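You operate a simulated robot arm through the tools that you are given. There is no shell and no other tool. Be economical: measure what you need, move in short steps, check, and stop when the job is done.

The job below is to be done with a simulated two-armed robot. You get a single attempt, and the scene is never put back.

TASK
Take the red pot on the top of the air handler and put it away on the top of the wooden bench. Open the middle drawer of the lab bench, take the runoff tray from the top of the lab bench and put it in the inside of the middle drawer of the lab bench and shut the drawer again. Put the seed box labelled "W-21" from the top of the lab bench on the right low shelf of the steel table and the seed box marked "B-47" on the top deck of the trolley. Put the bottle that says "R4" from the middle of the wooden bench on the free end of the nursery bench and the bottle that says "T9" on the free end of the steel table. Pull the right drawer of the cream cabinet open. The order is free. Set down upright: bottle.
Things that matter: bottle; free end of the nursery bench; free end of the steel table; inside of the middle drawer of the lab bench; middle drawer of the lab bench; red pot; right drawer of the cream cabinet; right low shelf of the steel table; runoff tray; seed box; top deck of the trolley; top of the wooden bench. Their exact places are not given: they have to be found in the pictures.

It is judged by the outcome, as a careful person would: the job done as asked, and still so three seconds after it is handed in. It fails if anything else is knocked over, pushed out of place, dropped, spilled or broken.

THE ROBOT
Two 7-joint arms with fingered hands on one trunk, on a base that drives. Base frame: it is fixed to the floor where the robot stands at the start and does not move with it; the origin is under the middle of the robot, x ahead of it, y to its left, z up; the surface under the hand at the start is at about z = 965. Units: mm, degrees, N and s.
The left shoulder is at the start at [50, 187, 1232], the right one opposite. With the tool pointing down near the work surface each hand reaches from about 400 to 780 mm from the robot's upright axis, wherever it stands, measured 20 degrees to its own side. Places, roughly: bottle [-8500, 1250, 750]; free end of the nursery bench [-8700, 4400, 800]; free end of the steel table [-6900, -700, 800]; inside of the middle drawer of the lab bench [-1700, -2400, 600]; middle drawer of the lab bench [-1700, -2300, 700]; red pot (15x14x13 cm) [500, 0, 1000]; right drawer of the cream cabinet [700, 2000, 600]; right low shelf of the steel table [-6900, -600, 300]; runoff tray (9x13x5 cm) [-2200, -2600, 800]; seed box [-2750, -2250, 750]; top deck of the trolley [-5600, -2400, 700]; top of the wooden bench [-8600, 1400, 800]. Payload 3.6 kg a hand.
Tool frame (each hand has its own): the origin (TCP) lies between the finger pads and is the grasp point; the fingertips stand 26 mm ahead of it; z points along the fingers, y is the line along which they close. The gripper opens to 88 mm. The gripper's body begins 30 mm behind the TCP. The gripper is a hand of 3 fingers: y runs from the thumb to the fingers, the wrist lies at [-17, -98, -164] in the tool frame, and closing takes about 1.5 s.
Orientation is that of the tool frame in the base frame, as a unit quaternion [w, x, y, z]. With the fingers straight down and the wrist toward the robot, the tool's x, y and z point along [0, 1, 0], [1, 0, 0] and [0, 0, -1] of the base frame.

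THE INTERFACE
- The arms move only by the tool send_rows. It takes "left_motion", "right_motion" or both (then of equal length, played together; a hand with none holds still); each is text: rows parted by semicolons, each of 6 numbers parted by spaces: the shift along the tool's x, y, z in mm, then the turn, a rotation vector about the tool's x, y, z in degrees. In form: x y z wx wy wz; .... A call has 1 to 8 rows; each row is the pose to reach, as a shift and turn from the pose commanded when the call began, along the tool's axes at that moment. "left_hand" and "right_hand" are, for a hand that has rows, the closure in counts, from 0 (fully open) to 255 (shut), set as the call begins (left out, the last holds). Each row takes 0.2 s and may step no farther than 50 mm and 8.6 degrees from the row before; otherwise, or with a gripper value out of range, the whole call is refused. Where a pose cannot be reached the arm comes as near as it can. A force on the tool above 40 N (or 10 N above the force at the start of the call, whichever is more), or a blocked arm, ends the call early, and 0.2 s more pass. Each finger travels about 153 mm/s and halts on what it meets, pressing with about 23 N; the grip force reading is that of the motor and also rises with nothing between the fingers. The clock runs only during rows and for 0.2 s after the last one: add rows that repeat a pose to give the fingers time. It gives the time, the measured TCP pose, the force on the tool (base axes), the opening and the grip force at its end, in the units of the frame above (readings bear some noise), with the torque about the TCP (base axes, N m) and any sound that the robot's microphone picked up.
- Cameras (640 x 400 px; columns grow to the right, rows downward): "scene" is now at [239.5, 3.6, 1170.3]; the picture's right is [0.05, -1.00, 0.00], its down [-0.10, -0.00, -1.00] and it looks along [0.99, 0.05, -0.10] (base axes); focal length 214 px, centre (320, 200). "left" rides on the left gripper at [-56, -80, -102] in its tool frame; the picture's right is [-0.73, -0.32, 0.60], its down [0.62, -0.67, 0.41] and it looks along [0.27, 0.68, 0.69] (tool axes); focal length 247 px, centre (320, 200). "right" rides on the right gripper at [56, -80, -102] in its tool frame; the picture's right is [-0.73, 0.32, -0.60], its down [-0.62, -0.67, 0.41] and it looks along [-0.27, 0.68, 0.69] (tool axes); focal length 247 px, centre (320, 200).
- snapshot(camera): a new picture of that camera. No time passes.
- slide_trunk(by): slides the trunk up (or, below 0, down) by that many mm; the arms and the scene camera ride with it, the base frame stays. It gives what a move gives, with no picture.
- steer(legs): drives the robot by 1 to 6 legs, each [ahead, left, turn to the left] in mm, mm and degrees, along the robot's own axes; the way and the turn of a leg run together, so that a leg with both is an arc; at most 1500 mm and 180 degrees a leg. The arms and the cameras ride along, it lands a little off, and it stops where it bumps. It gives what a move gives.
- preshape(shape, hand): the hand has 3 fingers and takes this shape, open, in about a second: jaw (thumb against the fingers, like two jaws); tri (thumb and two fingers); tip (a fingertip pinch); poke (one finger out to press); point (the index stretched); flat (the hand flat); cup (the hand cupped); fist (a fist). The gripper value then closes the fingers along that shape, each until it touches; the sizes above hold for jaw. It gives what a move gives, with no picture.
- aim_head(pan, tilt): turns the head with the scene camera to pan (to the left, within 60 degrees either way) and tilt (down, from -29 to 69), counted from straight ahead of the robot. It gives what a move gives.
- point_at(camera, pixels): for up to 12 pixels [column, row] of the newest picture of that camera ("zoom" is the newest enlarged one), the place [x, y, z] in the base frame of the surface seen there, good to about 3 mm. No time passes.
- enlarge(camera, box): a new picture of the part [left, top, right, bottom] of that camera's present view, enlarged. No time passes.
- finish_job(): hands the job in; it is judged then, once.

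Work in short steps. Measure before you move; look again where a grasp or a placing could have gone wrong, and mend it. You have 145 turns and 182 pictures in all, those below and enlarged ones among them. Open the grippers and draw the arms clear of the work before you hand the job in, unless the task says otherwise.

The tools are called after "Request:" by a JSON object that holds its "api" and its "payload". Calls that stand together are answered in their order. send_rows: Moves the arms, as the interface text tells. Its arguments: {"type":"object","properties":{"left_motion":{"type":"string"},"left_hand":{"type":"number"},"right_motion":{"type":"string"},"right_hand":{"type":"number"}},"required":[]} The other tools are called the same way: slide_trunk (by) slides the trunk up or down; preshape (shape, hand) gives the hand a shape; steer (legs) drives the base; aim_head (pan, tilt) turns the head that bears the scene camera; snapshot (camera) takes a picture; point_at (camera, pixels) gives the place of the surface under pixels of a picture; enlarge (camera, box) takes an enlarged picture of a part of a camera's view; finish_job () hands the job in.

At the start:

```text
time_s: 0.0
left_tcp_pos: [523.8, 258.6, 1268.8]
left_ee_rot: [0.001, 0.707, 0.707, 0.0]
left_force: [-0.2, 0.3, 1.1]
left_wrist_torque: [-0.01, -0.03, -0.02]
left_finger_gap: 87.7
left_finger_force: 0.0
left_shape: jaw
right_tcp_pos: [492.8, -216.2, 1241.5]
right_ee_rot: [0.0, 0.707, 0.707, 0.0]
right_force: [0.1, 0.1, -0.7]
right_wrist_torque: [0.0, 0.02, 0.0]
right_finger_gap: 87.5
right_finger_force: 0.1
right_shape: jaw
trunk travel left (down, up): [-375.0, 382.0]
robot x, y, heading: [6.3, 0.6, -0.2]
head pan, tilt: [2.8, 5.7]
```

scene: 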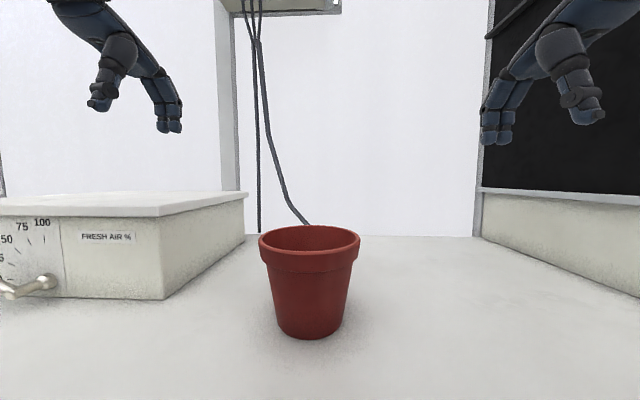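
right: 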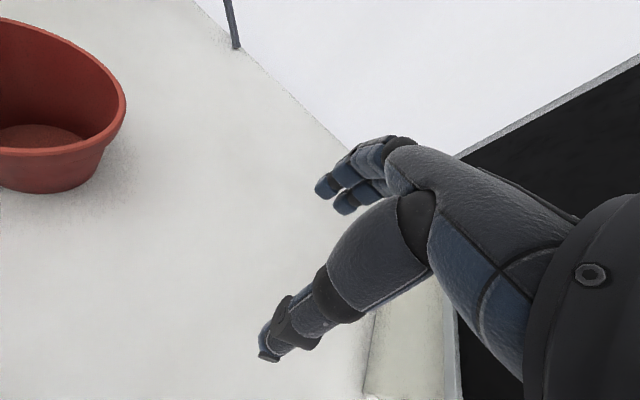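
left: 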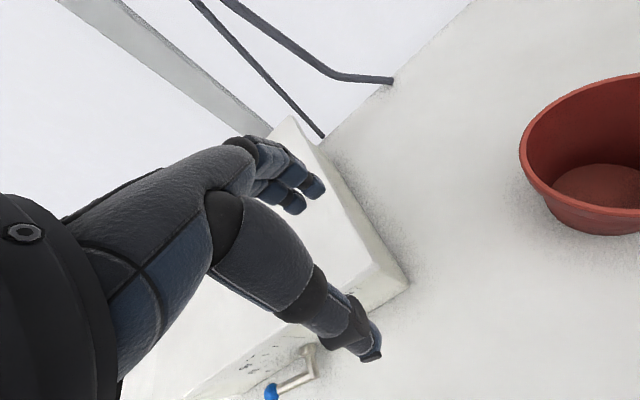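

The pot is at about (310,280) in the scene picture. I measure its rim and the surface it stands on.

Request:
{"api": "point_at", "payload": {"camera": "scene", "pixels": [[310, 254], [310, 228], [259, 238], [360, 238], [310, 300], [305, 338], [310, 240], [200, 360], [450, 340], [244, 205], [165, 298], [308, 262]]}}

Request:
{"api": "aim_head", "payload": {"pan": 0, "tilt": 45}}

Request:
{"api": "snapshot", "payload": {"camera": "scene"}}

```text
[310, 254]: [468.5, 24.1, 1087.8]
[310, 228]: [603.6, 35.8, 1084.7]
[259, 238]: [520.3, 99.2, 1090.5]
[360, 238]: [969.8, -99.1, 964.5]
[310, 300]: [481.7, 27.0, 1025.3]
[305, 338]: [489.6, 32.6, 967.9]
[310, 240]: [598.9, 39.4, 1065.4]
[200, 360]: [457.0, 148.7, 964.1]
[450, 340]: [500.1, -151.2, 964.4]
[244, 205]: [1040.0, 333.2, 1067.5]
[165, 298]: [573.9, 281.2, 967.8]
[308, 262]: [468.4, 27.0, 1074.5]
```

```text
time_s: 1.1
left_tcp_pos: [523.2, 259.3, 1267.8]
left_ee_rot: [0.0, 0.707, 0.707, 0.0]
left_force: [-1.2, 0.2, 0.4]
left_wrist_torque: [0.02, -0.02, 0.01]
left_finger_gap: 87.8
left_finger_force: 0.1
left_shape: jaw
right_tcp_pos: [491.7, -216.2, 1241.0]
right_ee_rot: [-0.001, 0.707, 0.707, 0.0]
right_force: [-0.7, -0.4, -0.6]
right_wrist_torque: [-0.03, 0.01, -0.02]
right_finger_gap: 87.6
right_finger_force: 0.0
right_shape: jaw
trunk travel left (down, up): [-375.0, 382.0]
robot x, y, heading: [-1.8, -1.3, 0.1]
head pan, tilt: [0.0, 45.0]
```

```text
178 pictures are left
```

scene: 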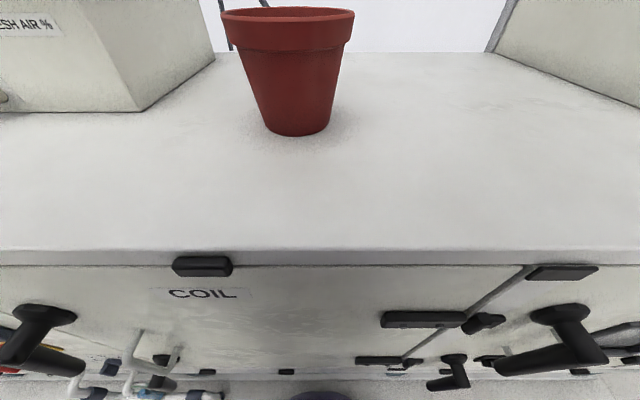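

The pot's rim centre is about (537,30), with its top at z 1090 and its near edge at x 467. I move the left hand above the near rim.

Request:
{"api": "send_rows", "payload": {"left_motion": "-45 -10 0 0 0 0; -90 -20 0 0 0 0; -135 -30 0 0 0 0; -180 -40 0 0 0 0; -229 -48 0 0 0 0; -229 -48 40 0 0 0; -229 -48 80 0 0 0; -229 -48 80 0 0 0", "left_hand": 0}}

Request:
{"api": "snapshot", "payload": {"camera": "left"}}

Request:
{"api": "aim_head", "payload": {"pan": 0, "tilt": 15}}

Request:
{"api": "snapshot", "payload": {"camera": "scene"}}

```text
time_s: 2.9
left_tcp_pos: [476.0, 31.1, 1185.6]
left_ee_rot: [-0.001, 0.707, 0.707, 0.0]
left_force: [0.3, 0.2, -0.4]
left_wrist_torque: [0.03, -0.03, -0.01]
left_finger_gap: 87.5
left_finger_force: 0.0
left_shape: jaw
right_tcp_pos: [492.1, -215.4, 1241.7]
right_ee_rot: [0.0, 0.707, 0.707, 0.0]
right_force: [0.1, 0.6, 0.6]
right_wrist_torque: [0.0, 0.0, -0.03]
right_finger_gap: 88.0
right_finger_force: 0.0
right_shape: jaw
trunk travel left (down, up): [-375.0, 382.0]
robot x, y, heading: [1.3, 1.8, 0.0]
head pan, tilt: [0.0, 45.0]
```

```text
177 pictures are left
```

left: 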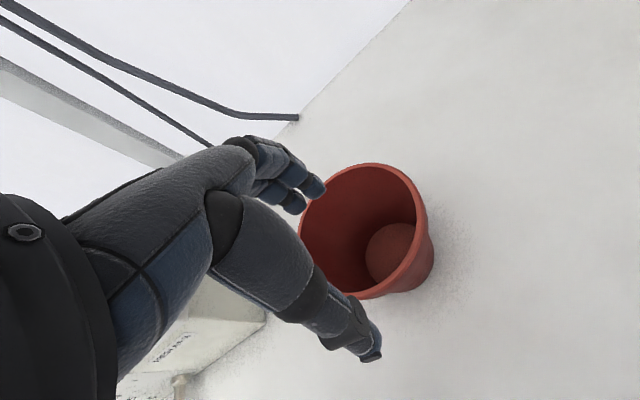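

```text
time_s: 3.8
left_tcp_pos: [476.3, 30.5, 1184.1]
left_ee_rot: [0.0, 0.707, 0.707, 0.0]
left_force: [0.0, 0.5, 0.5]
left_wrist_torque: [0.01, -0.02, 0.01]
left_finger_gap: 87.8
left_finger_force: 0.1
left_shape: jaw
right_tcp_pos: [492.3, -215.9, 1241.1]
right_ee_rot: [0.0, 0.707, 0.707, 0.0]
right_force: [-0.3, 0.7, -0.4]
right_wrist_torque: [0.0, -0.01, 0.02]
right_finger_gap: 87.8
right_finger_force: 0.0
right_shape: jaw
trunk travel left (down, up): [-375.0, 382.0]
robot x, y, heading: [-0.6, -0.6, 0.1]
head pan, tilt: [0.0, 15.0]
```

```text
176 pictures are left
```

scene: 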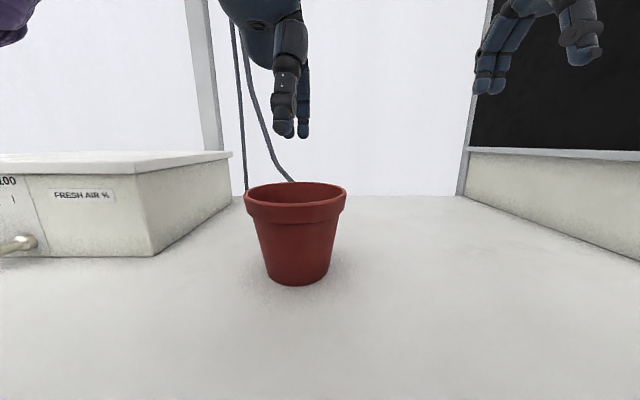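

The hand is in line with the pot, with the thumb on the near side and the fingers over the opening. I lower it 112 mm.

Request:
{"api": "send_rows", "payload": {"left_motion": "0 -2 40 0 0 0; 0 -2 75 0 0 0; 0 -2 95 0 0 0; 0 -2 112 0 0 0; 0 -2 112 0 0 0"}}

Request:
{"api": "snapshot", "payload": {"camera": "scene"}}

Request:
{"api": "snapshot", "payload": {"camera": "left"}}

```text
time_s: 5.0
left_tcp_pos: [474.6, 31.3, 1074.3]
left_ee_rot: [0.0, 0.707, 0.707, 0.0]
left_force: [0.2, 0.0, -0.1]
left_wrist_torque: [0.04, 0.03, 0.03]
left_finger_gap: 87.9
left_finger_force: 0.1
left_shape: jaw
right_tcp_pos: [492.9, -215.9, 1241.9]
right_ee_rot: [0.0, 0.707, 0.707, 0.0]
right_force: [-0.4, -0.1, 1.0]
right_wrist_torque: [-0.01, -0.01, 0.03]
right_finger_gap: 88.1
right_finger_force: 0.0
right_shape: jaw
trunk travel left (down, up): [-375.0, 382.0]
robot x, y, heading: [2.4, -3.9, -0.0]
head pan, tilt: [0.0, 15.0]
```

```text
175 pictures are left
```

scene: 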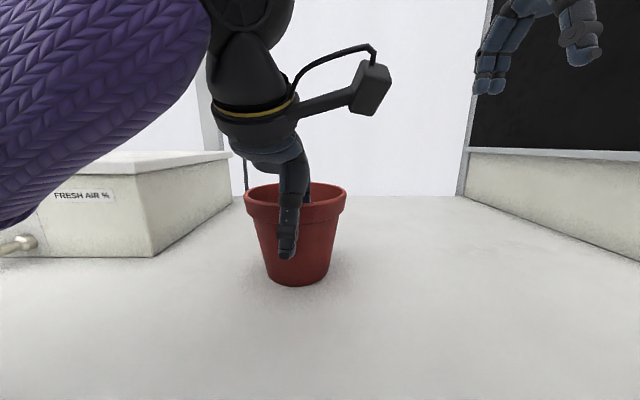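

```text
174 pictures are left
```

left: 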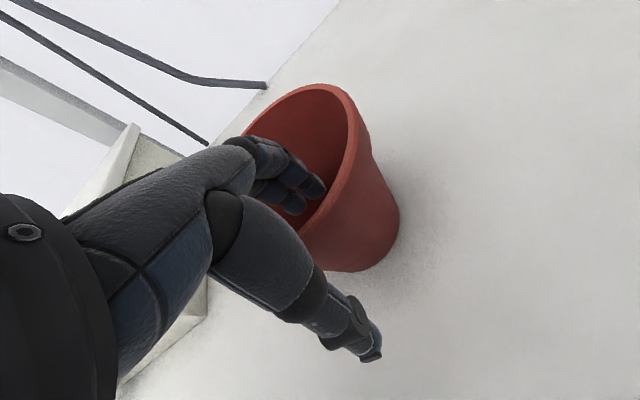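

The near wall is between the thumb and the fingers, so I close and lift.

Request:
{"api": "send_rows", "payload": {"left_motion": "0 0 0 0 0 0; 0 0 0 0 0 0; 0 0 0 0 0 0; 0 0 0 0 0 0; 0 0 0 0 0 0; 0 0 0 0 0 0; 0 0 0 0 0 0; 0 0 0 0 0 0", "left_hand": 255}}

Request:
{"api": "send_rows", "payload": {"left_motion": "0 0 -20 0 0 0; 0 0 -40 0 0 0; 0 0 -80 0 0 0; 0 0 -120 0 0 0; 0 0 -120 0 0 0"}}

Request:
{"api": "snapshot", "payload": {"camera": "scene"}}

```text
time_s: 6.8
left_tcp_pos: [475.3, 31.4, 1073.5]
left_ee_rot: [0.0, 0.707, 0.708, 0.001]
left_force: [0.4, 0.0, 0.0]
left_wrist_torque: [0.0, -0.06, -0.01]
left_finger_gap: 1.5
left_finger_force: 23.6
left_shape: jaw
right_tcp_pos: [492.7, -215.8, 1241.2]
right_ee_rot: [0.0, 0.707, 0.707, 0.0]
right_force: [-0.5, -0.2, -0.3]
right_wrist_torque: [0.01, 0.01, -0.01]
right_finger_gap: 87.5
right_finger_force: 0.0
right_shape: jaw
trunk travel left (down, up): [-375.0, 382.0]
robot x, y, heading: [2.5, 1.7, -0.1]
head pan, tilt: [0.0, 15.0]
```

```text
time_s: 8.0
left_tcp_pos: [474.6, 27.7, 1196.5]
left_ee_rot: [0.0, 0.707, 0.707, 0.001]
left_force: [-0.6, -1.3, -0.9]
left_wrist_torque: [-0.05, 0.05, -0.03]
left_finger_gap: 1.9
left_finger_force: 23.2
left_shape: jaw
right_tcp_pos: [492.0, -216.1, 1241.1]
right_ee_rot: [-0.001, 0.707, 0.707, 0.0]
right_force: [0.1, 0.2, -0.7]
right_wrist_torque: [0.0, 0.0, -0.03]
right_finger_gap: 87.7
right_finger_force: 0.0
right_shape: jaw
trunk travel left (down, up): [-375.0, 382.0]
robot x, y, heading: [2.1, -1.1, 0.1]
head pan, tilt: [0.0, 15.0]
```

```text
173 pictures are left
```

scene: 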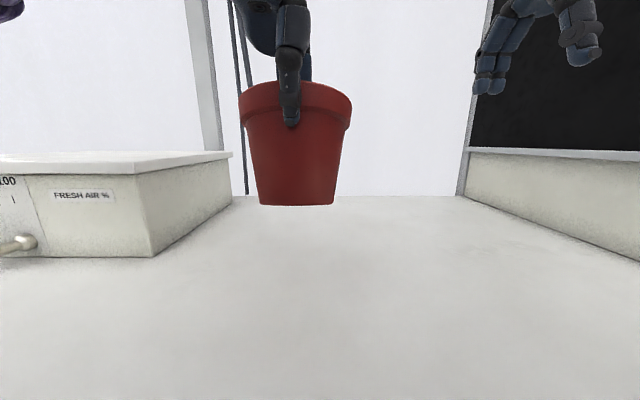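

The pot hangs from the left hand. I back off and look left toward the cream cabinet.

Request:
{"api": "steer", "payload": {"legs": [[-600, 0, 0]]}}

Request:
{"api": "aim_head", "payload": {"pan": 55, "tilt": 15}}

Request:
{"api": "snapshot", "payload": {"camera": "scene"}}

```text
time_s: 11.4
left_tcp_pos: [-132.0, 30.1, 1197.5]
left_ee_rot: [0.0, 0.703, 0.711, 0.001]
left_force: [-0.2, 0.6, -0.9]
left_wrist_torque: [-0.01, 0.0, 0.0]
left_finger_gap: 1.6
left_finger_force: 23.4
left_shape: jaw
right_tcp_pos: [-111.8, -212.6, 1241.7]
right_ee_rot: [0.0, 0.702, 0.712, 0.0]
right_force: [0.3, -0.3, 1.5]
right_wrist_torque: [-0.03, -0.02, -0.04]
right_finger_gap: 87.6
right_finger_force: 0.0
right_shape: jaw
trunk travel left (down, up): [-375.0, 382.0]
robot x, y, heading: [-607.2, -3.1, 0.5]
head pan, tilt: [0.0, 15.0]
```

```text
time_s: 12.7
left_tcp_pos: [-130.4, 31.3, 1197.9]
left_ee_rot: [0.001, 0.703, 0.711, 0.0]
left_force: [0.1, 0.4, -1.1]
left_wrist_torque: [0.01, 0.02, -0.01]
left_finger_gap: 1.7
left_finger_force: 22.5
left_shape: jaw
right_tcp_pos: [-110.6, -213.9, 1240.6]
right_ee_rot: [-0.001, 0.703, 0.711, 0.0]
right_force: [1.0, 0.7, -0.8]
right_wrist_torque: [-0.03, -0.03, 0.05]
right_finger_gap: 87.6
right_finger_force: 0.0
right_shape: jaw
trunk travel left (down, up): [-375.0, 382.0]
robot x, y, heading: [-612.8, -5.1, 0.4]
head pan, tilt: [55.0, 15.0]
```

```text
172 pictures are left
```

scene: 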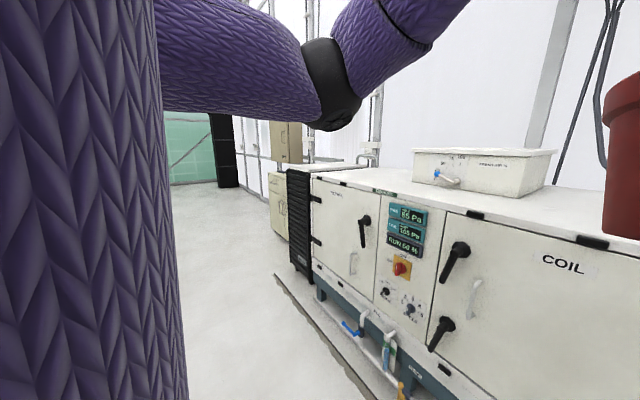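

The cream cabinet stands past the air handler at about (280,200) and faces the aisle. I strafe left and look straight at it.

Request:
{"api": "steer", "payload": {"legs": [[-50, 1100, 0], [0, 900, 0]]}}

Request:
{"api": "aim_head", "payload": {"pan": 0, "tilt": 25}}

Request:
{"api": "snapshot", "payload": {"camera": "scene"}}

```text
time_s: 21.5
left_tcp_pos: [-176.3, 1813.9, 1196.4]
left_ee_rot: [0.001, 0.71, 0.705, -0.001]
left_force: [0.3, 1.6, -0.4]
left_wrist_torque: [-0.05, 0.04, -0.02]
left_finger_gap: 1.7
left_finger_force: 22.7
left_shape: jaw
right_tcp_pos: [-158.7, 1570.1, 1242.9]
right_ee_rot: [0.001, 0.709, 0.705, -0.002]
right_force: [0.2, 0.4, 0.3]
right_wrist_torque: [-0.05, -0.01, -0.02]
right_finger_gap: 87.6
right_finger_force: 0.0
right_shape: jaw
trunk travel left (down, up): [-375.0, 382.0]
robot x, y, heading: [-649.3, 1782.7, -0.2]
head pan, tilt: [55.0, 15.0]
stopped in leg 2: the robot was blocked; the commanded pose is now the measured one
```

```text
time_s: 22.7
left_tcp_pos: [-176.8, 1808.2, 1197.6]
left_ee_rot: [0.0, 0.711, 0.704, 0.001]
left_force: [-0.1, -0.4, -0.5]
left_wrist_torque: [0.0, 0.06, 0.01]
left_finger_gap: 1.8
left_finger_force: 23.2
left_shape: jaw
right_tcp_pos: [-158.6, 1565.0, 1241.3]
right_ee_rot: [-0.001, 0.71, 0.704, -0.001]
right_force: [0.5, -0.4, 0.3]
right_wrist_torque: [0.0, -0.01, 0.01]
right_finger_gap: 87.7
right_finger_force: 0.1
right_shape: jaw
trunk travel left (down, up): [-375.0, 382.0]
robot x, y, heading: [-649.4, 1785.2, -0.5]
head pan, tilt: [0.0, 25.0]
```

```text
171 pictures are left
```

scene: 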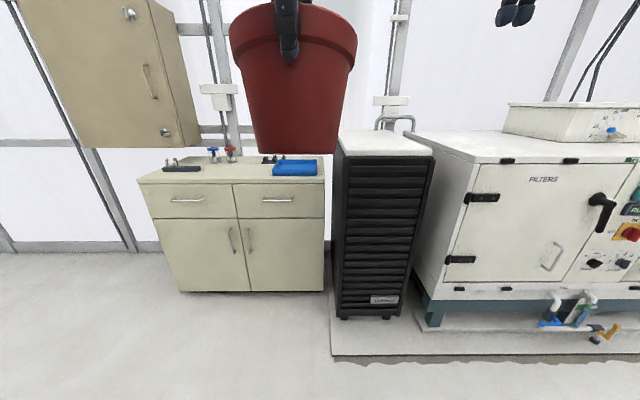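

I was blocked at y≈1785. I measure the drawer handle at about (277,200) and look left to see what stopped me.

Request:
{"api": "point_at", "payload": {"camera": "scene", "pixels": [[264, 200], [277, 199], [292, 199], [277, 190], [277, 208], [240, 200], [322, 200], [295, 177], [187, 200], [322, 285], [178, 292], [340, 350]]}}

Request:
{"api": "aim_head", "payload": {"pan": 60, "tilt": 40}}

Request:
{"api": "snapshot", "payload": {"camera": "scene"}}

```text
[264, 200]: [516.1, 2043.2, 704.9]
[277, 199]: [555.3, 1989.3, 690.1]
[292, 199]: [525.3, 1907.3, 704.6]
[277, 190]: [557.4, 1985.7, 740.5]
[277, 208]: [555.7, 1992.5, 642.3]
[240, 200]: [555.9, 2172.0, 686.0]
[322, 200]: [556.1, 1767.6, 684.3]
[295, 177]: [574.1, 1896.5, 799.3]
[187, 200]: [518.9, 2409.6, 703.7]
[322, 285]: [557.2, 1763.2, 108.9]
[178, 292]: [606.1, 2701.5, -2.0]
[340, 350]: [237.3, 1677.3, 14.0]
```

```text
time_s: 24.0
left_tcp_pos: [-176.1, 1809.0, 1197.5]
left_ee_rot: [0.001, 0.711, 0.704, 0.0]
left_force: [0.8, -0.3, -0.1]
left_wrist_torque: [0.02, 0.03, 0.01]
left_finger_gap: 2.0
left_finger_force: 22.8
left_shape: jaw
right_tcp_pos: [-158.7, 1565.0, 1241.4]
right_ee_rot: [-0.001, 0.71, 0.705, -0.001]
right_force: [0.2, -0.6, 0.4]
right_wrist_torque: [0.01, 0.01, 0.03]
right_finger_gap: 87.8
right_finger_force: 0.1
right_shape: jaw
trunk travel left (down, up): [-375.0, 382.0]
robot x, y, heading: [-648.9, 1783.2, -0.5]
head pan, tilt: [60.0, 40.0]
```

```text
170 pictures are left
```

scene: 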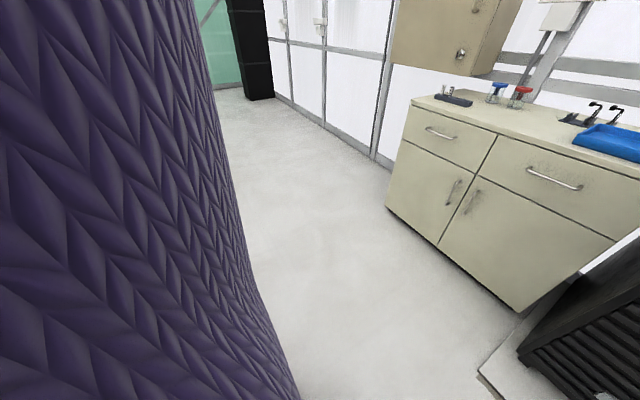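

I drive ahead, clear of the blocked spot, and turn left to see the left side.

Request:
{"api": "steer", "payload": {"legs": [[450, 0, 0], [0, 0, 50]]}}

Request:
{"api": "aim_head", "payload": {"pan": 40, "tilt": 20}}

Request:
{"api": "snapshot", "payload": {"camera": "scene"}}

```text
time_s: 28.9
left_tcp_pos: [86.0, 2156.7, 1197.1]
left_ee_rot: [0.0, 0.353, 0.936, 0.0]
left_force: [0.0, -0.6, 0.1]
left_wrist_torque: [-0.06, -0.01, -0.01]
left_finger_gap: 1.5
left_finger_force: 22.8
left_shape: jaw
right_tcp_pos: [282.7, 2010.7, 1240.6]
right_ee_rot: [0.0, 0.352, 0.936, 0.0]
right_force: [0.2, 0.0, -0.9]
right_wrist_torque: [0.02, -0.01, 0.01]
right_finger_gap: 87.6
right_finger_force: 0.2
right_shape: jaw
trunk travel left (down, up): [-375.0, 382.0]
robot x, y, heading: [-206.1, 1784.0, 48.9]
head pan, tilt: [60.0, 40.0]
```

```text
time_s: 29.8
left_tcp_pos: [85.6, 2158.5, 1196.3]
left_ee_rot: [0.0, 0.351, 0.936, 0.0]
left_force: [-0.3, -0.1, -0.6]
left_wrist_torque: [-0.02, 0.02, 0.05]
left_finger_gap: 1.6
left_finger_force: 23.0
left_shape: jaw
right_tcp_pos: [281.5, 2011.7, 1241.2]
right_ee_rot: [-0.001, 0.351, 0.936, -0.001]
right_force: [1.1, -0.3, 0.1]
right_wrist_torque: [-0.01, 0.01, -0.01]
right_finger_gap: 87.7
right_finger_force: 0.1
right_shape: jaw
trunk travel left (down, up): [-375.0, 382.0]
robot x, y, heading: [-208.4, 1781.9, 49.3]
head pan, tilt: [40.0, 20.0]
```

```text
169 pictures are left
```

scene: 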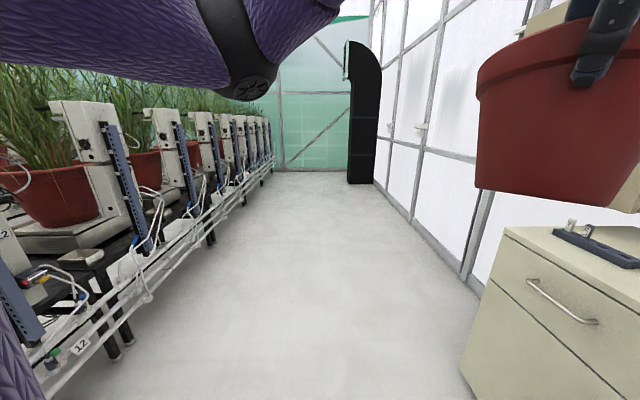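

The rack of plants on scales is what blocked me. I measure its edge and the cabinet.

Request:
{"api": "point_at", "payload": {"camera": "scene", "pixels": [[45, 395], [120, 350], [160, 280], [220, 220], [270, 160], [540, 290], [595, 322]]}}

```text
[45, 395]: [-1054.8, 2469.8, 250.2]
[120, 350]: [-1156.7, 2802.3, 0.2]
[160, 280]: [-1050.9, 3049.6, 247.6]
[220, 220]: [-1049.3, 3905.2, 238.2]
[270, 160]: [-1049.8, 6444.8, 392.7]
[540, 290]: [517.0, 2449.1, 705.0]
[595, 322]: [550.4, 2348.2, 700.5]
```

The rack edge lies at x=-1050, so at x≈-130 I am clear. I turn back to heading 0, set up so the handle is 20° to my right, and lower the trunk.

Request:
{"api": "steer", "payload": {"legs": [[0, 0, -49.2], [65, 395, 0]]}}

Request:
{"api": "slide_trunk", "payload": {"by": -340}}

Request:
{"api": "aim_head", "payload": {"pan": -15, "tilt": 20}}

Request:
{"api": "snapshot", "payload": {"camera": "scene"}}

```text
time_s: 34.5
left_tcp_pos: [331.1, 2212.7, 1196.3]
left_ee_rot: [0.001, 0.705, 0.709, 0.0]
left_force: [-0.9, 0.7, 0.5]
left_wrist_torque: [-0.01, 0.03, -0.04]
left_finger_gap: 1.8
left_finger_force: 23.0
left_shape: jaw
right_tcp_pos: [351.4, 1967.7, 1240.4]
right_ee_rot: [0.0, 0.705, 0.709, -0.001]
right_force: [0.5, -0.4, -0.1]
right_wrist_torque: [0.0, 0.04, 0.02]
right_finger_gap: 87.7
right_finger_force: 0.2
right_shape: jaw
trunk travel left (down, up): [-375.0, 382.0]
robot x, y, heading: [-146.6, 2180.0, 0.8]
head pan, tilt: [40.0, 20.0]
```

```text
time_s: 37.8
left_tcp_pos: [330.4, 2211.9, 857.9]
left_ee_rot: [0.001, 0.705, 0.709, 0.0]
left_force: [0.1, 0.1, 0.6]
left_wrist_torque: [-0.02, 0.0, 0.01]
left_finger_gap: 1.6
left_finger_force: 22.5
left_shape: jaw
right_tcp_pos: [350.3, 1969.0, 901.0]
right_ee_rot: [0.0, 0.705, 0.709, 0.0]
right_force: [0.5, 0.1, 0.5]
right_wrist_torque: [-0.04, -0.03, 0.03]
right_finger_gap: 87.4
right_finger_force: 0.0
right_shape: jaw
trunk travel left (down, up): [-35.0, 722.0]
robot x, y, heading: [-146.2, 2181.6, 0.5]
head pan, tilt: [40.0, 20.0]
```

```text
time_s: 39.0
left_tcp_pos: [330.8, 2210.1, 857.3]
left_ee_rot: [0.0, 0.705, 0.709, 0.0]
left_force: [-0.1, -0.3, -0.2]
left_wrist_torque: [-0.01, 0.01, 0.01]
left_finger_gap: 1.5
left_finger_force: 22.9
left_shape: jaw
right_tcp_pos: [350.9, 1969.0, 902.1]
right_ee_rot: [-0.001, 0.705, 0.71, -0.001]
right_force: [-0.8, -0.5, -0.5]
right_wrist_torque: [0.01, 0.01, -0.03]
right_finger_gap: 87.7
right_finger_force: 0.0
right_shape: jaw
trunk travel left (down, up): [-35.0, 722.0]
robot x, y, heading: [-145.3, 2179.3, 0.4]
head pan, tilt: [-15.0, 20.0]
```

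```text
168 pictures are left
```

scene: 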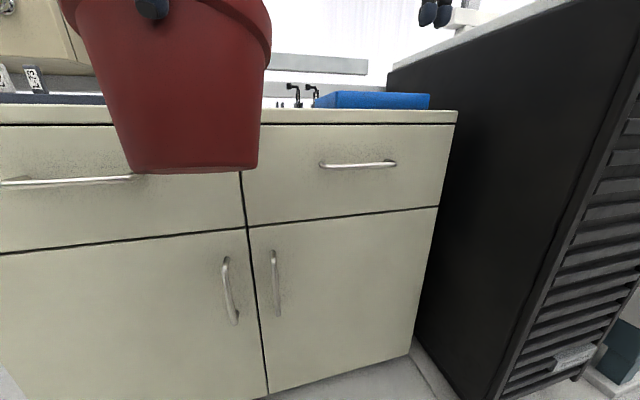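

The handle is at (357,164), right in front of the right hand. I rotate the right hand to point forward while lowering it.

Request:
{"api": "send_rows", "payload": {"right_motion": "0 5 25 -8.5 0 0; 0 10 50 -17 0 0; 0 15 75 -25.5 0 0; 0 20 100 -34 0 0; 0 25 125 -42.5 0 0; 0 30 150 -51 0 0; 0 35 175 -59.5 0 0; 0 40 198 -68 0 0", "right_hand": 0}}

Request:
{"api": "send_rows", "payload": {"right_motion": "0 0 0 -8 0 0; 0 0 0 -15 0 0; 0 0 0 -22 0 0; 0 0 0 -22 0 0"}}

Request:
{"api": "snapshot", "payload": {"camera": "scene"}}

Request:
{"api": "point_at", "payload": {"camera": "scene", "pixels": [[330, 165], [357, 164], [385, 163]]}}

```text
time_s: 40.8
left_tcp_pos: [331.3, 2211.1, 855.8]
left_ee_rot: [0.001, 0.706, 0.708, 0.0]
left_force: [-0.4, 0.0, -0.9]
left_wrist_torque: [0.0, 0.03, 0.01]
left_finger_gap: 1.8
left_finger_force: 22.5
left_shape: jaw
right_tcp_pos: [392.4, 1968.5, 703.3]
right_ee_rot: [0.393, 0.584, 0.589, 0.396]
right_force: [-0.1, -0.2, 0.3]
right_wrist_torque: [0.0, 0.04, 0.03]
right_finger_gap: 88.0
right_finger_force: 0.0
right_shape: jaw
right hand out of reach, approached as far as the arm can: row 2, 3, 4, 5, 6, 7
trunk travel left (down, up): [-35.0, 722.0]
robot x, y, heading: [-141.5, 2181.7, 0.6]
head pan, tilt: [-15.0, 20.0]
```

```text
time_s: 41.8
left_tcp_pos: [330.5, 2212.2, 857.6]
left_ee_rot: [0.0, 0.705, 0.709, 0.0]
left_force: [-0.8, 0.3, 0.7]
left_wrist_torque: [0.04, 0.05, 0.0]
left_finger_gap: 1.8
left_finger_force: 23.2
left_shape: jaw
right_tcp_pos: [390.8, 1968.8, 702.6]
right_ee_rot: [0.499, 0.498, 0.502, 0.501]
right_force: [-0.8, -0.1, 0.3]
right_wrist_torque: [-0.01, -0.02, 0.01]
right_finger_gap: 87.9
right_finger_force: 0.0
right_shape: jaw
trunk travel left (down, up): [-35.0, 722.0]
robot x, y, heading: [-141.3, 2180.2, 0.3]
head pan, tilt: [-15.0, 20.0]
```

```text
167 pictures are left
```

scene: 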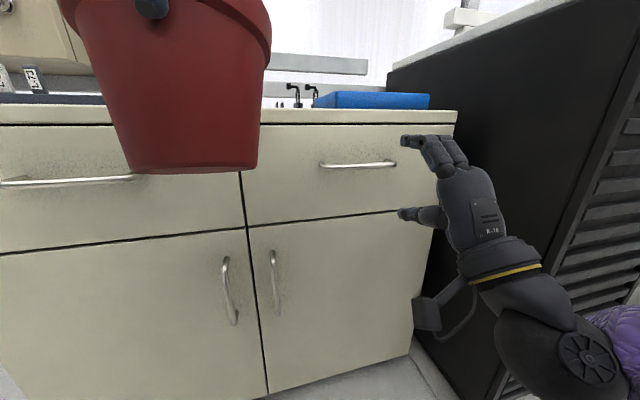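

```text
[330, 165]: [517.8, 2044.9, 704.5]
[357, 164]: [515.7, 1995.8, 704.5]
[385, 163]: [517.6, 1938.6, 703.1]
```

The hand points forward at (391,1969,703) and the bar is at (516,~1988,704). I advance and close on it.

Request:
{"api": "send_rows", "payload": {"right_motion": "17 1 40 0 0 0; 17 1 80 0 0 0; 17 1 110 0 0 0; 17 1 122 0 0 0; 17 1 122 0 0 0"}}

Request:
{"api": "send_rows", "payload": {"right_motion": "0 0 0 0 0 0; 0 0 0 0 0 0; 0 0 0 0 0 0; 0 0 0 0 0 0; 0 0 0 0 0 0; 0 0 0 0 0 0; 0 0 0 0 0 0", "right_hand": 255}}

Request:
{"api": "snapshot", "payload": {"camera": "scene"}}

```text
time_s: 43.0
left_tcp_pos: [331.3, 2212.0, 856.8]
left_ee_rot: [0.0, 0.705, 0.709, 0.0]
left_force: [0.5, -0.2, -0.5]
left_wrist_torque: [-0.01, 0.01, 0.0]
left_finger_gap: 1.8
left_finger_force: 23.2
left_shape: jaw
right_tcp_pos: [513.6, 1986.9, 703.5]
right_ee_rot: [0.498, 0.499, 0.502, 0.501]
right_force: [0.2, 0.0, 0.7]
right_wrist_torque: [-0.03, 0.01, -0.01]
right_finger_gap: 88.0
right_finger_force: 0.0
right_shape: jaw
trunk travel left (down, up): [-35.0, 722.0]
robot x, y, heading: [-148.5, 2182.2, 0.5]
head pan, tilt: [-15.0, 20.0]
```

```text
time_s: 44.6
left_tcp_pos: [331.5, 2212.5, 856.5]
left_ee_rot: [0.0, 0.705, 0.709, 0.0]
left_force: [-0.2, -0.6, -1.6]
left_wrist_torque: [-0.01, 0.03, -0.04]
left_finger_gap: 1.6
left_finger_force: 23.0
left_shape: jaw
right_tcp_pos: [513.5, 1987.4, 702.6]
right_ee_rot: [0.497, 0.499, 0.503, 0.501]
right_force: [4.2, 0.6, -2.8]
right_wrist_torque: [0.0, -0.02, -0.02]
right_finger_gap: 2.3
right_finger_force: 23.1
right_shape: jaw
trunk travel left (down, up): [-35.0, 722.0]
robot x, y, heading: [-142.1, 2183.8, 0.5]
head pan, tilt: [-15.0, 20.0]
```

```text
166 pictures are left
```

scene: 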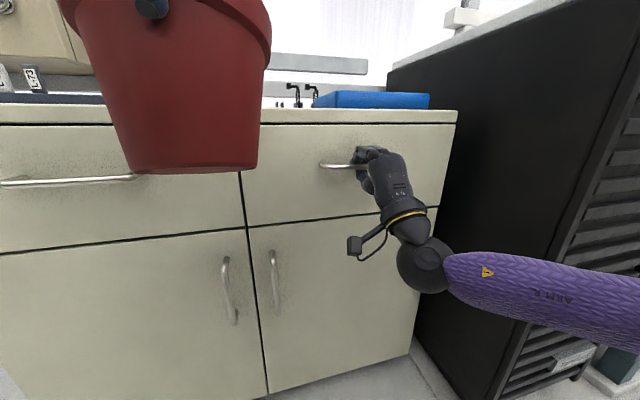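

The hand grips the bar. I pull the drawer by driving back 300 mm.

Request:
{"api": "steer", "payload": {"legs": [[-300, 0, 0]]}}

Request:
{"api": "snapshot", "payload": {"camera": "scene"}}

```text
time_s: 46.7
left_tcp_pos: [33.4, 2209.5, 856.7]
left_ee_rot: [0.0, 0.703, 0.711, 0.001]
left_force: [-0.5, -0.1, -0.8]
left_wrist_torque: [0.02, 0.05, 0.02]
left_finger_gap: 1.5
left_finger_force: 22.5
left_shape: jaw
right_tcp_pos: [216.4, 1986.0, 703.8]
right_ee_rot: [0.497, 0.498, 0.503, 0.502]
right_force: [0.3, 0.8, -5.3]
right_wrist_torque: [0.01, 0.08, -0.01]
right_finger_gap: 2.9
right_finger_force: 23.1
right_shape: jaw
trunk travel left (down, up): [-35.0, 722.0]
robot x, y, heading: [-439.5, 2179.7, 0.6]
head pan, tilt: [-15.0, 20.0]
```

```text
165 pictures are left
```

scene: 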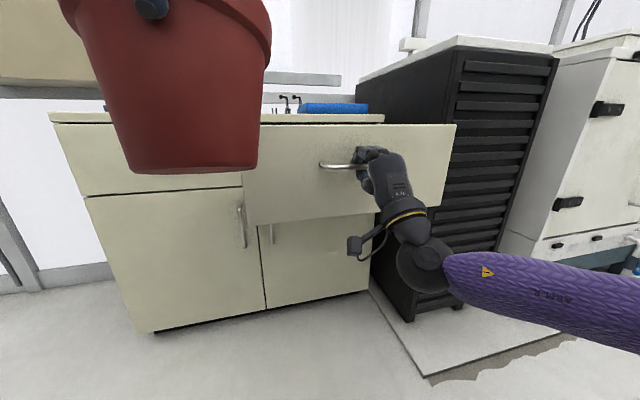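

The drawer is out by 300 mm. I try a bit more travel with the arm, then release and back out.

Request:
{"api": "send_rows", "payload": {"right_motion": "0 0 -20 0 0 0; 0 0 -40 0 0 0; 0 0 -60 0 0 0; 0 0 -60 0 0 0"}}

Request:
{"api": "send_rows", "payload": {"right_motion": "0 0 0 0 0 0; 0 0 0 0 0 0; 0 0 0 0 0 0; 0 0 0 0 0 0; 0 0 0 0 0 0; 0 0 0 0 0 0", "right_hand": 0}}

Request:
{"api": "steer", "payload": {"legs": [[-120, 0, 0]]}}

Request:
{"api": "snapshot", "payload": {"camera": "scene"}}

```text
time_s: 47.3
left_tcp_pos: [33.9, 2212.0, 856.2]
left_ee_rot: [-0.002, 0.702, 0.712, 0.0]
left_force: [0.0, -0.1, -0.4]
left_wrist_torque: [-0.02, 0.03, -0.02]
left_finger_gap: 1.7
left_finger_force: 22.8
left_shape: jaw
right_tcp_pos: [185.0, 1984.8, 699.6]
right_ee_rot: [0.495, 0.499, 0.507, 0.499]
right_force: [29.2, 6.9, -2.5]
right_wrist_torque: [-0.02, -0.04, 0.04]
right_finger_gap: 0.7
right_finger_force: 22.4
right_shape: jaw
trunk travel left (down, up): [-35.0, 722.0]
robot x, y, heading: [-442.8, 2180.2, 0.8]
head pan, tilt: [-15.0, 20.0]
stopped in row 3 (right hand): the force on the tool passed its limit at 53 N (the readings are from after the stop); the commanded pose is now the measured one
```

```text
time_s: 48.7
left_tcp_pos: [33.6, 2211.1, 857.5]
left_ee_rot: [0.0, 0.704, 0.711, 0.0]
left_force: [-0.6, 0.4, -1.6]
left_wrist_torque: [0.0, 0.01, 0.01]
left_finger_gap: 1.9
left_finger_force: 22.7
left_shape: jaw
right_tcp_pos: [180.7, 1985.1, 703.2]
right_ee_rot: [0.497, 0.499, 0.504, 0.5]
right_force: [0.3, 0.0, 0.7]
right_wrist_torque: [-0.04, 0.02, 0.02]
right_finger_gap: 87.7
right_finger_force: 0.1
right_shape: jaw
trunk travel left (down, up): [-35.0, 722.0]
robot x, y, heading: [-438.4, 2175.6, 0.7]
head pan, tilt: [-15.0, 20.0]
```

```text
time_s: 49.9
left_tcp_pos: [-86.6, 2207.4, 857.2]
left_ee_rot: [0.0, 0.705, 0.709, -0.001]
left_force: [0.8, -0.1, -0.5]
left_wrist_torque: [0.02, 0.04, 0.01]
left_finger_gap: 1.8
left_finger_force: 22.7
left_shape: jaw
right_tcp_pos: [60.1, 1981.4, 702.8]
right_ee_rot: [0.498, 0.499, 0.503, 0.5]
right_force: [0.0, -0.4, 0.2]
right_wrist_torque: [0.06, -0.01, 0.0]
right_finger_gap: 87.7
right_finger_force: 0.0
right_shape: jaw
trunk travel left (down, up): [-35.0, 722.0]
robot x, y, heading: [-564.3, 2175.5, 0.8]
head pan, tilt: [-15.0, 20.0]
```

```text
164 pictures are left
```

scene: 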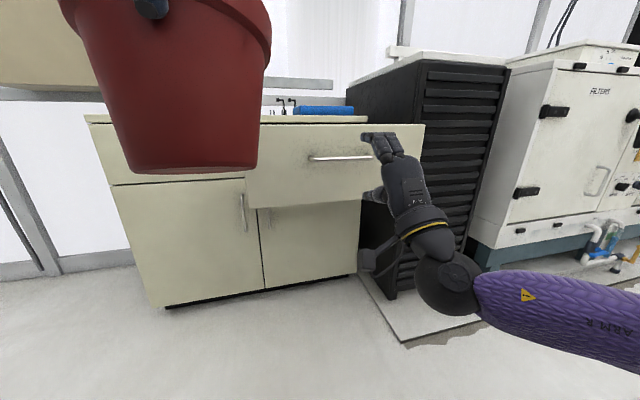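

The drawer is fully open (about 325 mm) and the hand is free. I bring the right hand back to pointing down and raise the trunk.

Request:
{"api": "send_rows", "payload": {"right_motion": "0 25 -25 8.5 0 0; 0 50 -50 17 0 0; 0 75 -75 25.5 0 0; 0 100 -100 34 0 0; 0 125 -115 42.5 0 0; 0 150 -130 51 0 0; 0 175 -130 59.5 0 0; 0 200 -130 68 0 0"}}

Request:
{"api": "send_rows", "payload": {"right_motion": "0 0 0 8 0 0; 0 0 0 15 0 0; 0 0 0 22 0 0"}}

Request:
{"api": "slide_trunk", "payload": {"by": 240}}

Request:
{"api": "steer", "payload": {"legs": [[100, 0, 0], [0, -1300, 0], [0, -1000, 0]]}}

Request:
{"api": "aim_head", "payload": {"pan": -60, "tilt": 15}}

Request:
{"api": "snapshot", "payload": {"camera": "scene"}}

```text
time_s: 51.7
left_tcp_pos: [-88.1, 2209.9, 858.2]
left_ee_rot: [0.0, 0.704, 0.711, 0.001]
left_force: [-1.5, 0.0, 0.2]
left_wrist_torque: [-0.01, 0.01, 0.02]
left_finger_gap: 1.4
left_finger_force: 23.2
left_shape: jaw
right_tcp_pos: [-43.8, 1987.2, 925.9]
right_ee_rot: [0.134, 0.694, 0.695, 0.133]
right_force: [-1.2, 0.2, 0.3]
right_wrist_torque: [-0.02, 0.01, -0.05]
right_finger_gap: 88.1
right_finger_force: 0.0
right_shape: jaw
right hand out of reach, approached as far as the arm can: row 3, 4, 5, 6, 7, 8
trunk travel left (down, up): [-35.0, 722.0]
robot x, y, heading: [-559.1, 2173.0, 0.8]
head pan, tilt: [-15.0, 20.0]
```

```text
time_s: 52.5
left_tcp_pos: [-87.4, 2207.3, 856.4]
left_ee_rot: [-0.001, 0.705, 0.709, 0.0]
left_force: [0.4, -0.2, -0.3]
left_wrist_torque: [0.02, 0.03, -0.02]
left_finger_gap: 1.6
left_finger_force: 23.2
left_shape: jaw
right_tcp_pos: [-44.4, 1986.5, 924.9]
right_ee_rot: [-0.003, 0.705, 0.709, -0.004]
right_force: [-0.1, -0.4, -0.5]
right_wrist_torque: [0.01, -0.03, -0.02]
right_finger_gap: 88.0
right_finger_force: 0.1
right_shape: jaw
trunk travel left (down, up): [-35.0, 722.0]
robot x, y, heading: [-561.6, 2178.7, 0.5]
head pan, tilt: [-15.0, 20.0]
```

```text
time_s: 55.0
left_tcp_pos: [-86.2, 2207.0, 1096.9]
left_ee_rot: [-0.001, 0.704, 0.71, 0.0]
left_force: [-0.2, 0.5, -0.7]
left_wrist_torque: [0.01, 0.03, -0.02]
left_finger_gap: 1.6
left_finger_force: 23.1
left_shape: jaw
right_tcp_pos: [-43.1, 1986.4, 1163.4]
right_ee_rot: [-0.001, 0.705, 0.71, -0.003]
right_force: [0.5, 0.4, 0.5]
right_wrist_torque: [0.02, 0.01, 0.03]
right_finger_gap: 87.5
right_finger_force: 0.1
right_shape: jaw
trunk travel left (down, up): [-275.0, 482.0]
robot x, y, heading: [-560.9, 2175.3, 0.3]
head pan, tilt: [-15.0, 20.0]
```

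```text
time_s: 67.3
left_tcp_pos: [35.9, -131.0, 1095.6]
left_ee_rot: [-0.001, 0.707, 0.707, -0.001]
left_force: [0.7, -0.2, -0.4]
left_wrist_torque: [-0.01, 0.07, 0.01]
left_finger_gap: 1.8
left_finger_force: 23.0
left_shape: jaw
right_tcp_pos: [75.4, -353.6, 1165.1]
right_ee_rot: [-0.001, 0.708, 0.707, -0.003]
right_force: [0.5, -1.2, 0.7]
right_wrist_torque: [0.02, -0.03, -0.01]
right_finger_gap: 88.1
right_finger_force: 0.1
right_shape: jaw
trunk travel left (down, up): [-275.0, 482.0]
robot x, y, heading: [-439.7, -161.1, 0.1]
head pan, tilt: [-15.0, 20.0]
```

```text
time_s: 68.4
left_tcp_pos: [35.2, -130.4, 1097.0]
left_ee_rot: [0.0, 0.708, 0.707, 0.001]
left_force: [0.0, 0.7, -0.5]
left_wrist_torque: [0.0, 0.03, 0.01]
left_finger_gap: 1.7
left_finger_force: 22.9
left_shape: jaw
right_tcp_pos: [75.2, -351.8, 1164.5]
right_ee_rot: [-0.002, 0.708, 0.706, -0.002]
right_force: [-0.4, -0.4, -0.5]
right_wrist_torque: [-0.01, 0.03, -0.03]
right_finger_gap: 87.6
right_finger_force: 0.2
right_shape: jaw
trunk travel left (down, up): [-275.0, 482.0]
robot x, y, heading: [-437.5, -158.9, 0.3]
head pan, tilt: [-60.0, 15.0]
```

```text
163 pictures are left
```

scene: 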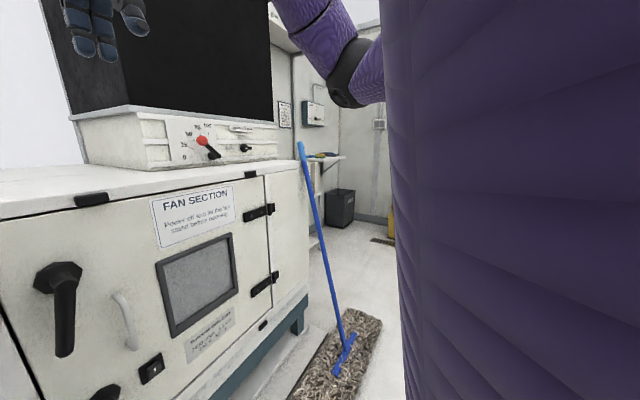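

A mop leans at the air handler's corner, so I keep clear of it. I back away and turn right to see the lab-bench side.

Request:
{"api": "steer", "payload": {"legs": [[-250, 0, 0], [0, 0, -110]]}}

Request:
{"api": "aim_head", "payload": {"pan": 0, "tilt": 20}}

Request:
{"api": "snapshot", "payload": {"camera": "scene"}}

```text
time_s: 74.8
left_tcp_pos: [-816.0, -619.0, 1097.2]
left_ee_rot: [-0.001, 0.986, -0.164, 0.0]
left_force: [0.1, -0.1, 0.1]
left_wrist_torque: [0.0, -0.01, 0.01]
left_finger_gap: 1.9
left_finger_force: 23.3
left_shape: jaw
right_tcp_pos: [-1039.8, -584.4, 1164.9]
right_ee_rot: [-0.004, 0.986, -0.166, 0.0]
right_force: [-0.2, -0.1, 0.5]
right_wrist_torque: [0.01, 0.01, 0.03]
right_finger_gap: 87.7
right_finger_force: 0.0
right_shape: jaw
trunk travel left (down, up): [-275.0, 482.0]
robot x, y, heading: [-693.0, -157.7, -108.7]
head pan, tilt: [-60.0, 15.0]
```

```text
time_s: 76.1
left_tcp_pos: [-815.3, -618.1, 1096.7]
left_ee_rot: [0.0, 0.986, -0.164, 0.001]
left_force: [0.5, 0.2, -1.2]
left_wrist_torque: [-0.02, -0.02, -0.06]
left_finger_gap: 1.7
left_finger_force: 22.7
left_shape: jaw
right_tcp_pos: [-1038.5, -584.7, 1163.3]
right_ee_rot: [-0.003, 0.986, -0.165, 0.0]
right_force: [1.2, 1.0, -0.9]
right_wrist_torque: [-0.01, -0.02, -0.02]
right_finger_gap: 88.0
right_finger_force: 0.1
right_shape: jaw
trunk travel left (down, up): [-275.0, 482.0]
robot x, y, heading: [-692.6, -162.0, -108.7]
head pan, tilt: [0.0, 20.0]
```

```text
162 pictures are left
```

scene: 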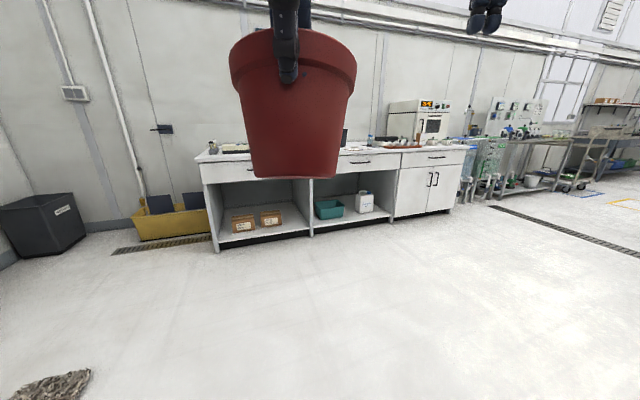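

The lab bench is ahead with its drawers under the top; the middle drawer is at about (350,160). I drive toward it at heading -90.

Request:
{"api": "steer", "payload": {"legs": [[0, 0, 18.7], [600, -1000, 0], [350, 0, 0]]}}

Request:
{"api": "slide_trunk", "payload": {"by": 100}}

Request:
{"api": "aim_head", "payload": {"pan": 0, "tilt": 30}}

Request:
{"api": "snapshot", "payload": {"camera": "scene"}}

```text
time_s: 79.0
left_tcp_pos: [-764.3, -695.8, 1095.9]
left_ee_rot: [-0.001, 1.0, -0.018, 0.0]
left_force: [-0.9, -0.5, -0.8]
left_wrist_torque: [0.03, -0.01, 0.02]
left_finger_gap: 1.4
left_finger_force: 22.9
left_shape: jaw
right_tcp_pos: [-986.9, -728.8, 1165.2]
right_ee_rot: [-0.002, 1.0, -0.019, 0.0]
right_force: [0.3, -0.8, -0.6]
right_wrist_torque: [0.05, -0.01, -0.01]
right_finger_gap: 88.2
right_finger_force: 0.0
right_shape: jaw
trunk travel left (down, up): [-275.0, 482.0]
robot x, y, heading: [-775.4, -218.7, -92.1]
head pan, tilt: [0.0, 20.0]
stopped in leg 2: the robot was blocked; the commanded pose is now the measured one
```

```text
time_s: 80.3
left_tcp_pos: [-763.8, -695.7, 1197.2]
left_ee_rot: [-0.001, 1.0, -0.018, 0.0]
left_force: [0.2, 0.4, -0.7]
left_wrist_torque: [0.0, -0.01, 0.01]
left_finger_gap: 1.4
left_finger_force: 23.2
left_shape: jaw
right_tcp_pos: [-987.8, -729.4, 1263.5]
right_ee_rot: [-0.003, 1.0, -0.019, -0.001]
right_force: [0.1, 0.4, 0.2]
right_wrist_torque: [-0.01, 0.02, 0.02]
right_finger_gap: 87.8
right_finger_force: 0.1
right_shape: jaw
trunk travel left (down, up): [-375.0, 382.0]
robot x, y, heading: [-773.1, -220.8, -92.0]
head pan, tilt: [0.0, 20.0]
```

```text
time_s: 81.0
left_tcp_pos: [-764.2, -696.2, 1197.7]
left_ee_rot: [0.0, 1.0, -0.018, 0.0]
left_force: [-0.4, 0.3, -0.7]
left_wrist_torque: [0.0, 0.01, -0.03]
left_finger_gap: 1.3
left_finger_force: 23.2
left_shape: jaw
right_tcp_pos: [-988.0, -729.8, 1264.9]
right_ee_rot: [-0.003, 1.0, -0.019, 0.0]
right_force: [-0.5, -0.2, -1.2]
right_wrist_torque: [0.02, -0.01, 0.0]
right_finger_gap: 88.0
right_finger_force: 0.0
right_shape: jaw
trunk travel left (down, up): [-375.0, 382.0]
robot x, y, heading: [-773.1, -222.5, -91.7]
head pan, tilt: [0.0, 30.0]
```

```text
161 pictures are left
```

scene: 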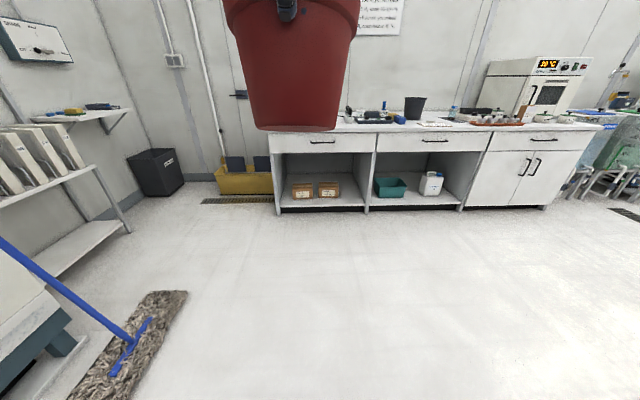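

Something on my right blocks me, probably the plant rack's end. The way straight ahead looks clear; I check the mop and bench positions and look right.

Request:
{"api": "point_at", "payload": {"camera": "scene", "pixels": [[185, 295], [150, 385], [435, 140], [322, 141], [543, 137], [370, 210], [279, 213], [548, 208]]}}

Request:
{"api": "aim_head", "payload": {"pan": -50, "tilt": 45}}

Request:
{"api": "snapshot", "payload": {"camera": "scene"}}

```text
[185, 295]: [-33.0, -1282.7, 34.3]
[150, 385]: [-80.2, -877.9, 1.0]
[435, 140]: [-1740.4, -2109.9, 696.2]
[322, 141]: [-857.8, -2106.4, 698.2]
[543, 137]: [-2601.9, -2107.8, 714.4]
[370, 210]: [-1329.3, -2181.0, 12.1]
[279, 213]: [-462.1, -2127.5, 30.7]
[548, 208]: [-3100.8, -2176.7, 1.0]
```

```text
time_s: 82.2
left_tcp_pos: [-764.8, -697.1, 1196.4]
left_ee_rot: [0.0, 1.0, -0.018, 0.0]
left_force: [0.2, -0.6, -0.1]
left_wrist_torque: [0.04, -0.03, -0.03]
left_finger_gap: 1.6
left_finger_force: 23.6
left_shape: jaw
right_tcp_pos: [-986.2, -728.8, 1265.3]
right_ee_rot: [-0.003, 1.0, -0.02, -0.001]
right_force: [0.6, 0.1, 0.1]
right_wrist_torque: [0.0, 0.0, 0.03]
right_finger_gap: 87.9
right_finger_force: 0.1
right_shape: jaw
trunk travel left (down, up): [-375.0, 382.0]
robot x, y, heading: [-773.8, -221.4, -92.0]
head pan, tilt: [-50.0, 45.0]
```

```text
160 pictures are left
```

scene: 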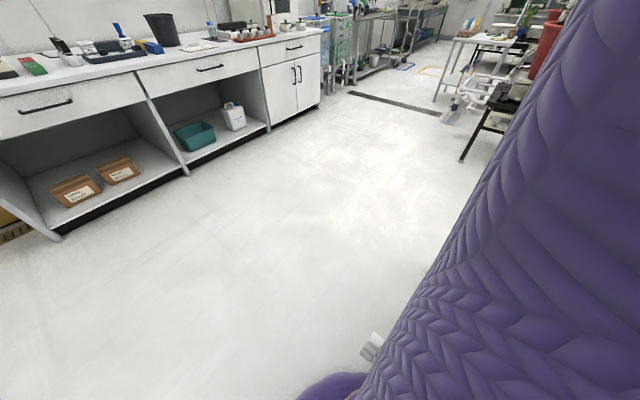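

The aisle in front of the bench is clear. I drive ahead and then right, toward the middle drawer at (-1740,-2110,700).

Request:
{"api": "steer", "payload": {"legs": [[0, 0, 2], [1000, 0, 0], [230, -760, 0]]}}

Request:
{"api": "aim_head", "payload": {"pan": -25, "tilt": 25}}

Request:
{"api": "snapshot", "payload": {"camera": "scene"}}

```text
time_s: 91.6
left_tcp_pos: [-1517.1, -1911.3, 1196.3]
left_ee_rot: [0.0, 1.0, -0.009, 0.001]
left_force: [-0.6, 0.0, 0.0]
left_wrist_torque: [0.02, 0.01, -0.01]
left_finger_gap: 1.6
left_finger_force: 22.6
left_shape: jaw
right_tcp_pos: [-1740.3, -1947.9, 1264.7]
right_ee_rot: [-0.003, 1.0, -0.011, -0.001]
right_force: [0.5, 0.1, 0.1]
right_wrist_torque: [-0.05, 0.01, 0.01]
right_finger_gap: 87.7
right_finger_force: 0.1
right_shape: jaw
trunk travel left (down, up): [-375.0, 382.0]
robot x, y, heading: [-1534.4, -1435.5, -90.8]
head pan, tilt: [-50.0, 45.0]
```

```text
time_s: 92.5
left_tcp_pos: [-1516.8, -1910.4, 1196.7]
left_ee_rot: [0.0, 1.0, -0.01, 0.0]
left_force: [0.4, 1.0, -1.1]
left_wrist_torque: [0.02, 0.07, -0.02]
left_finger_gap: 2.0
left_finger_force: 23.5
left_shape: jaw
right_tcp_pos: [-1738.2, -1947.6, 1264.5]
right_ee_rot: [-0.003, 1.0, -0.011, -0.001]
right_force: [0.5, -0.4, 0.1]
right_wrist_torque: [0.01, 0.05, -0.01]
right_finger_gap: 87.9
right_finger_force: 0.0
right_shape: jaw
trunk travel left (down, up): [-375.0, 382.0]
robot x, y, heading: [-1539.2, -1435.0, -90.9]
head pan, tilt: [-25.0, 25.0]
```

```text
159 pictures are left
```

scene: 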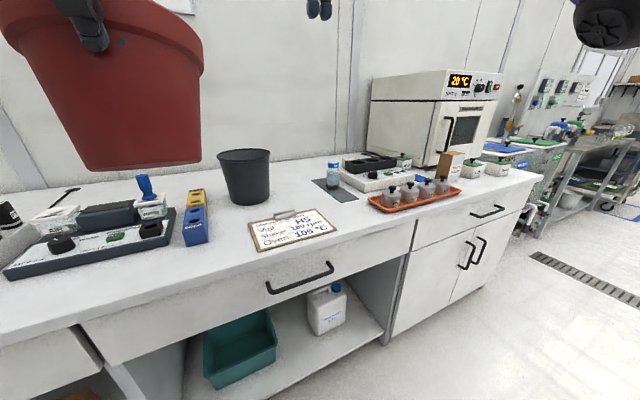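

I enlarge the bench top and measure the handle and the likely items.

Request:
{"api": "enlarge", "payload": {"camera": "scene", "box": [300, 80, 560, 240]}}

Request:
{"api": "point_at", "payload": {"camera": "scene", "pixels": [[270, 290], [300, 280], [330, 268], [370, 165], [385, 180], [470, 168], [495, 152], [412, 200], [320, 300], [350, 255], [300, 250], [200, 240]]}}

```text
2.46 times, centred on (430, 160) of scene
```

zoom: 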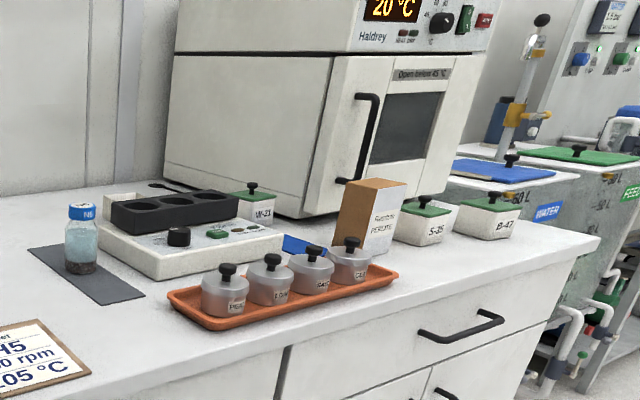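

```text
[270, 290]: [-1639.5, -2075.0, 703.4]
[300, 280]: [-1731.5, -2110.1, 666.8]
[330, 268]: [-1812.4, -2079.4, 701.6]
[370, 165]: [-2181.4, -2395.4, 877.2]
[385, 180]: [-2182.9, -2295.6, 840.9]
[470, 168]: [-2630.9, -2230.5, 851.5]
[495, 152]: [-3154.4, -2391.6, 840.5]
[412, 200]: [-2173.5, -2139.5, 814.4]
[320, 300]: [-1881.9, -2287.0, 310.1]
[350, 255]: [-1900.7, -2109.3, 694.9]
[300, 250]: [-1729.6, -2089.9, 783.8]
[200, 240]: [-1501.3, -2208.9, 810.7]
```

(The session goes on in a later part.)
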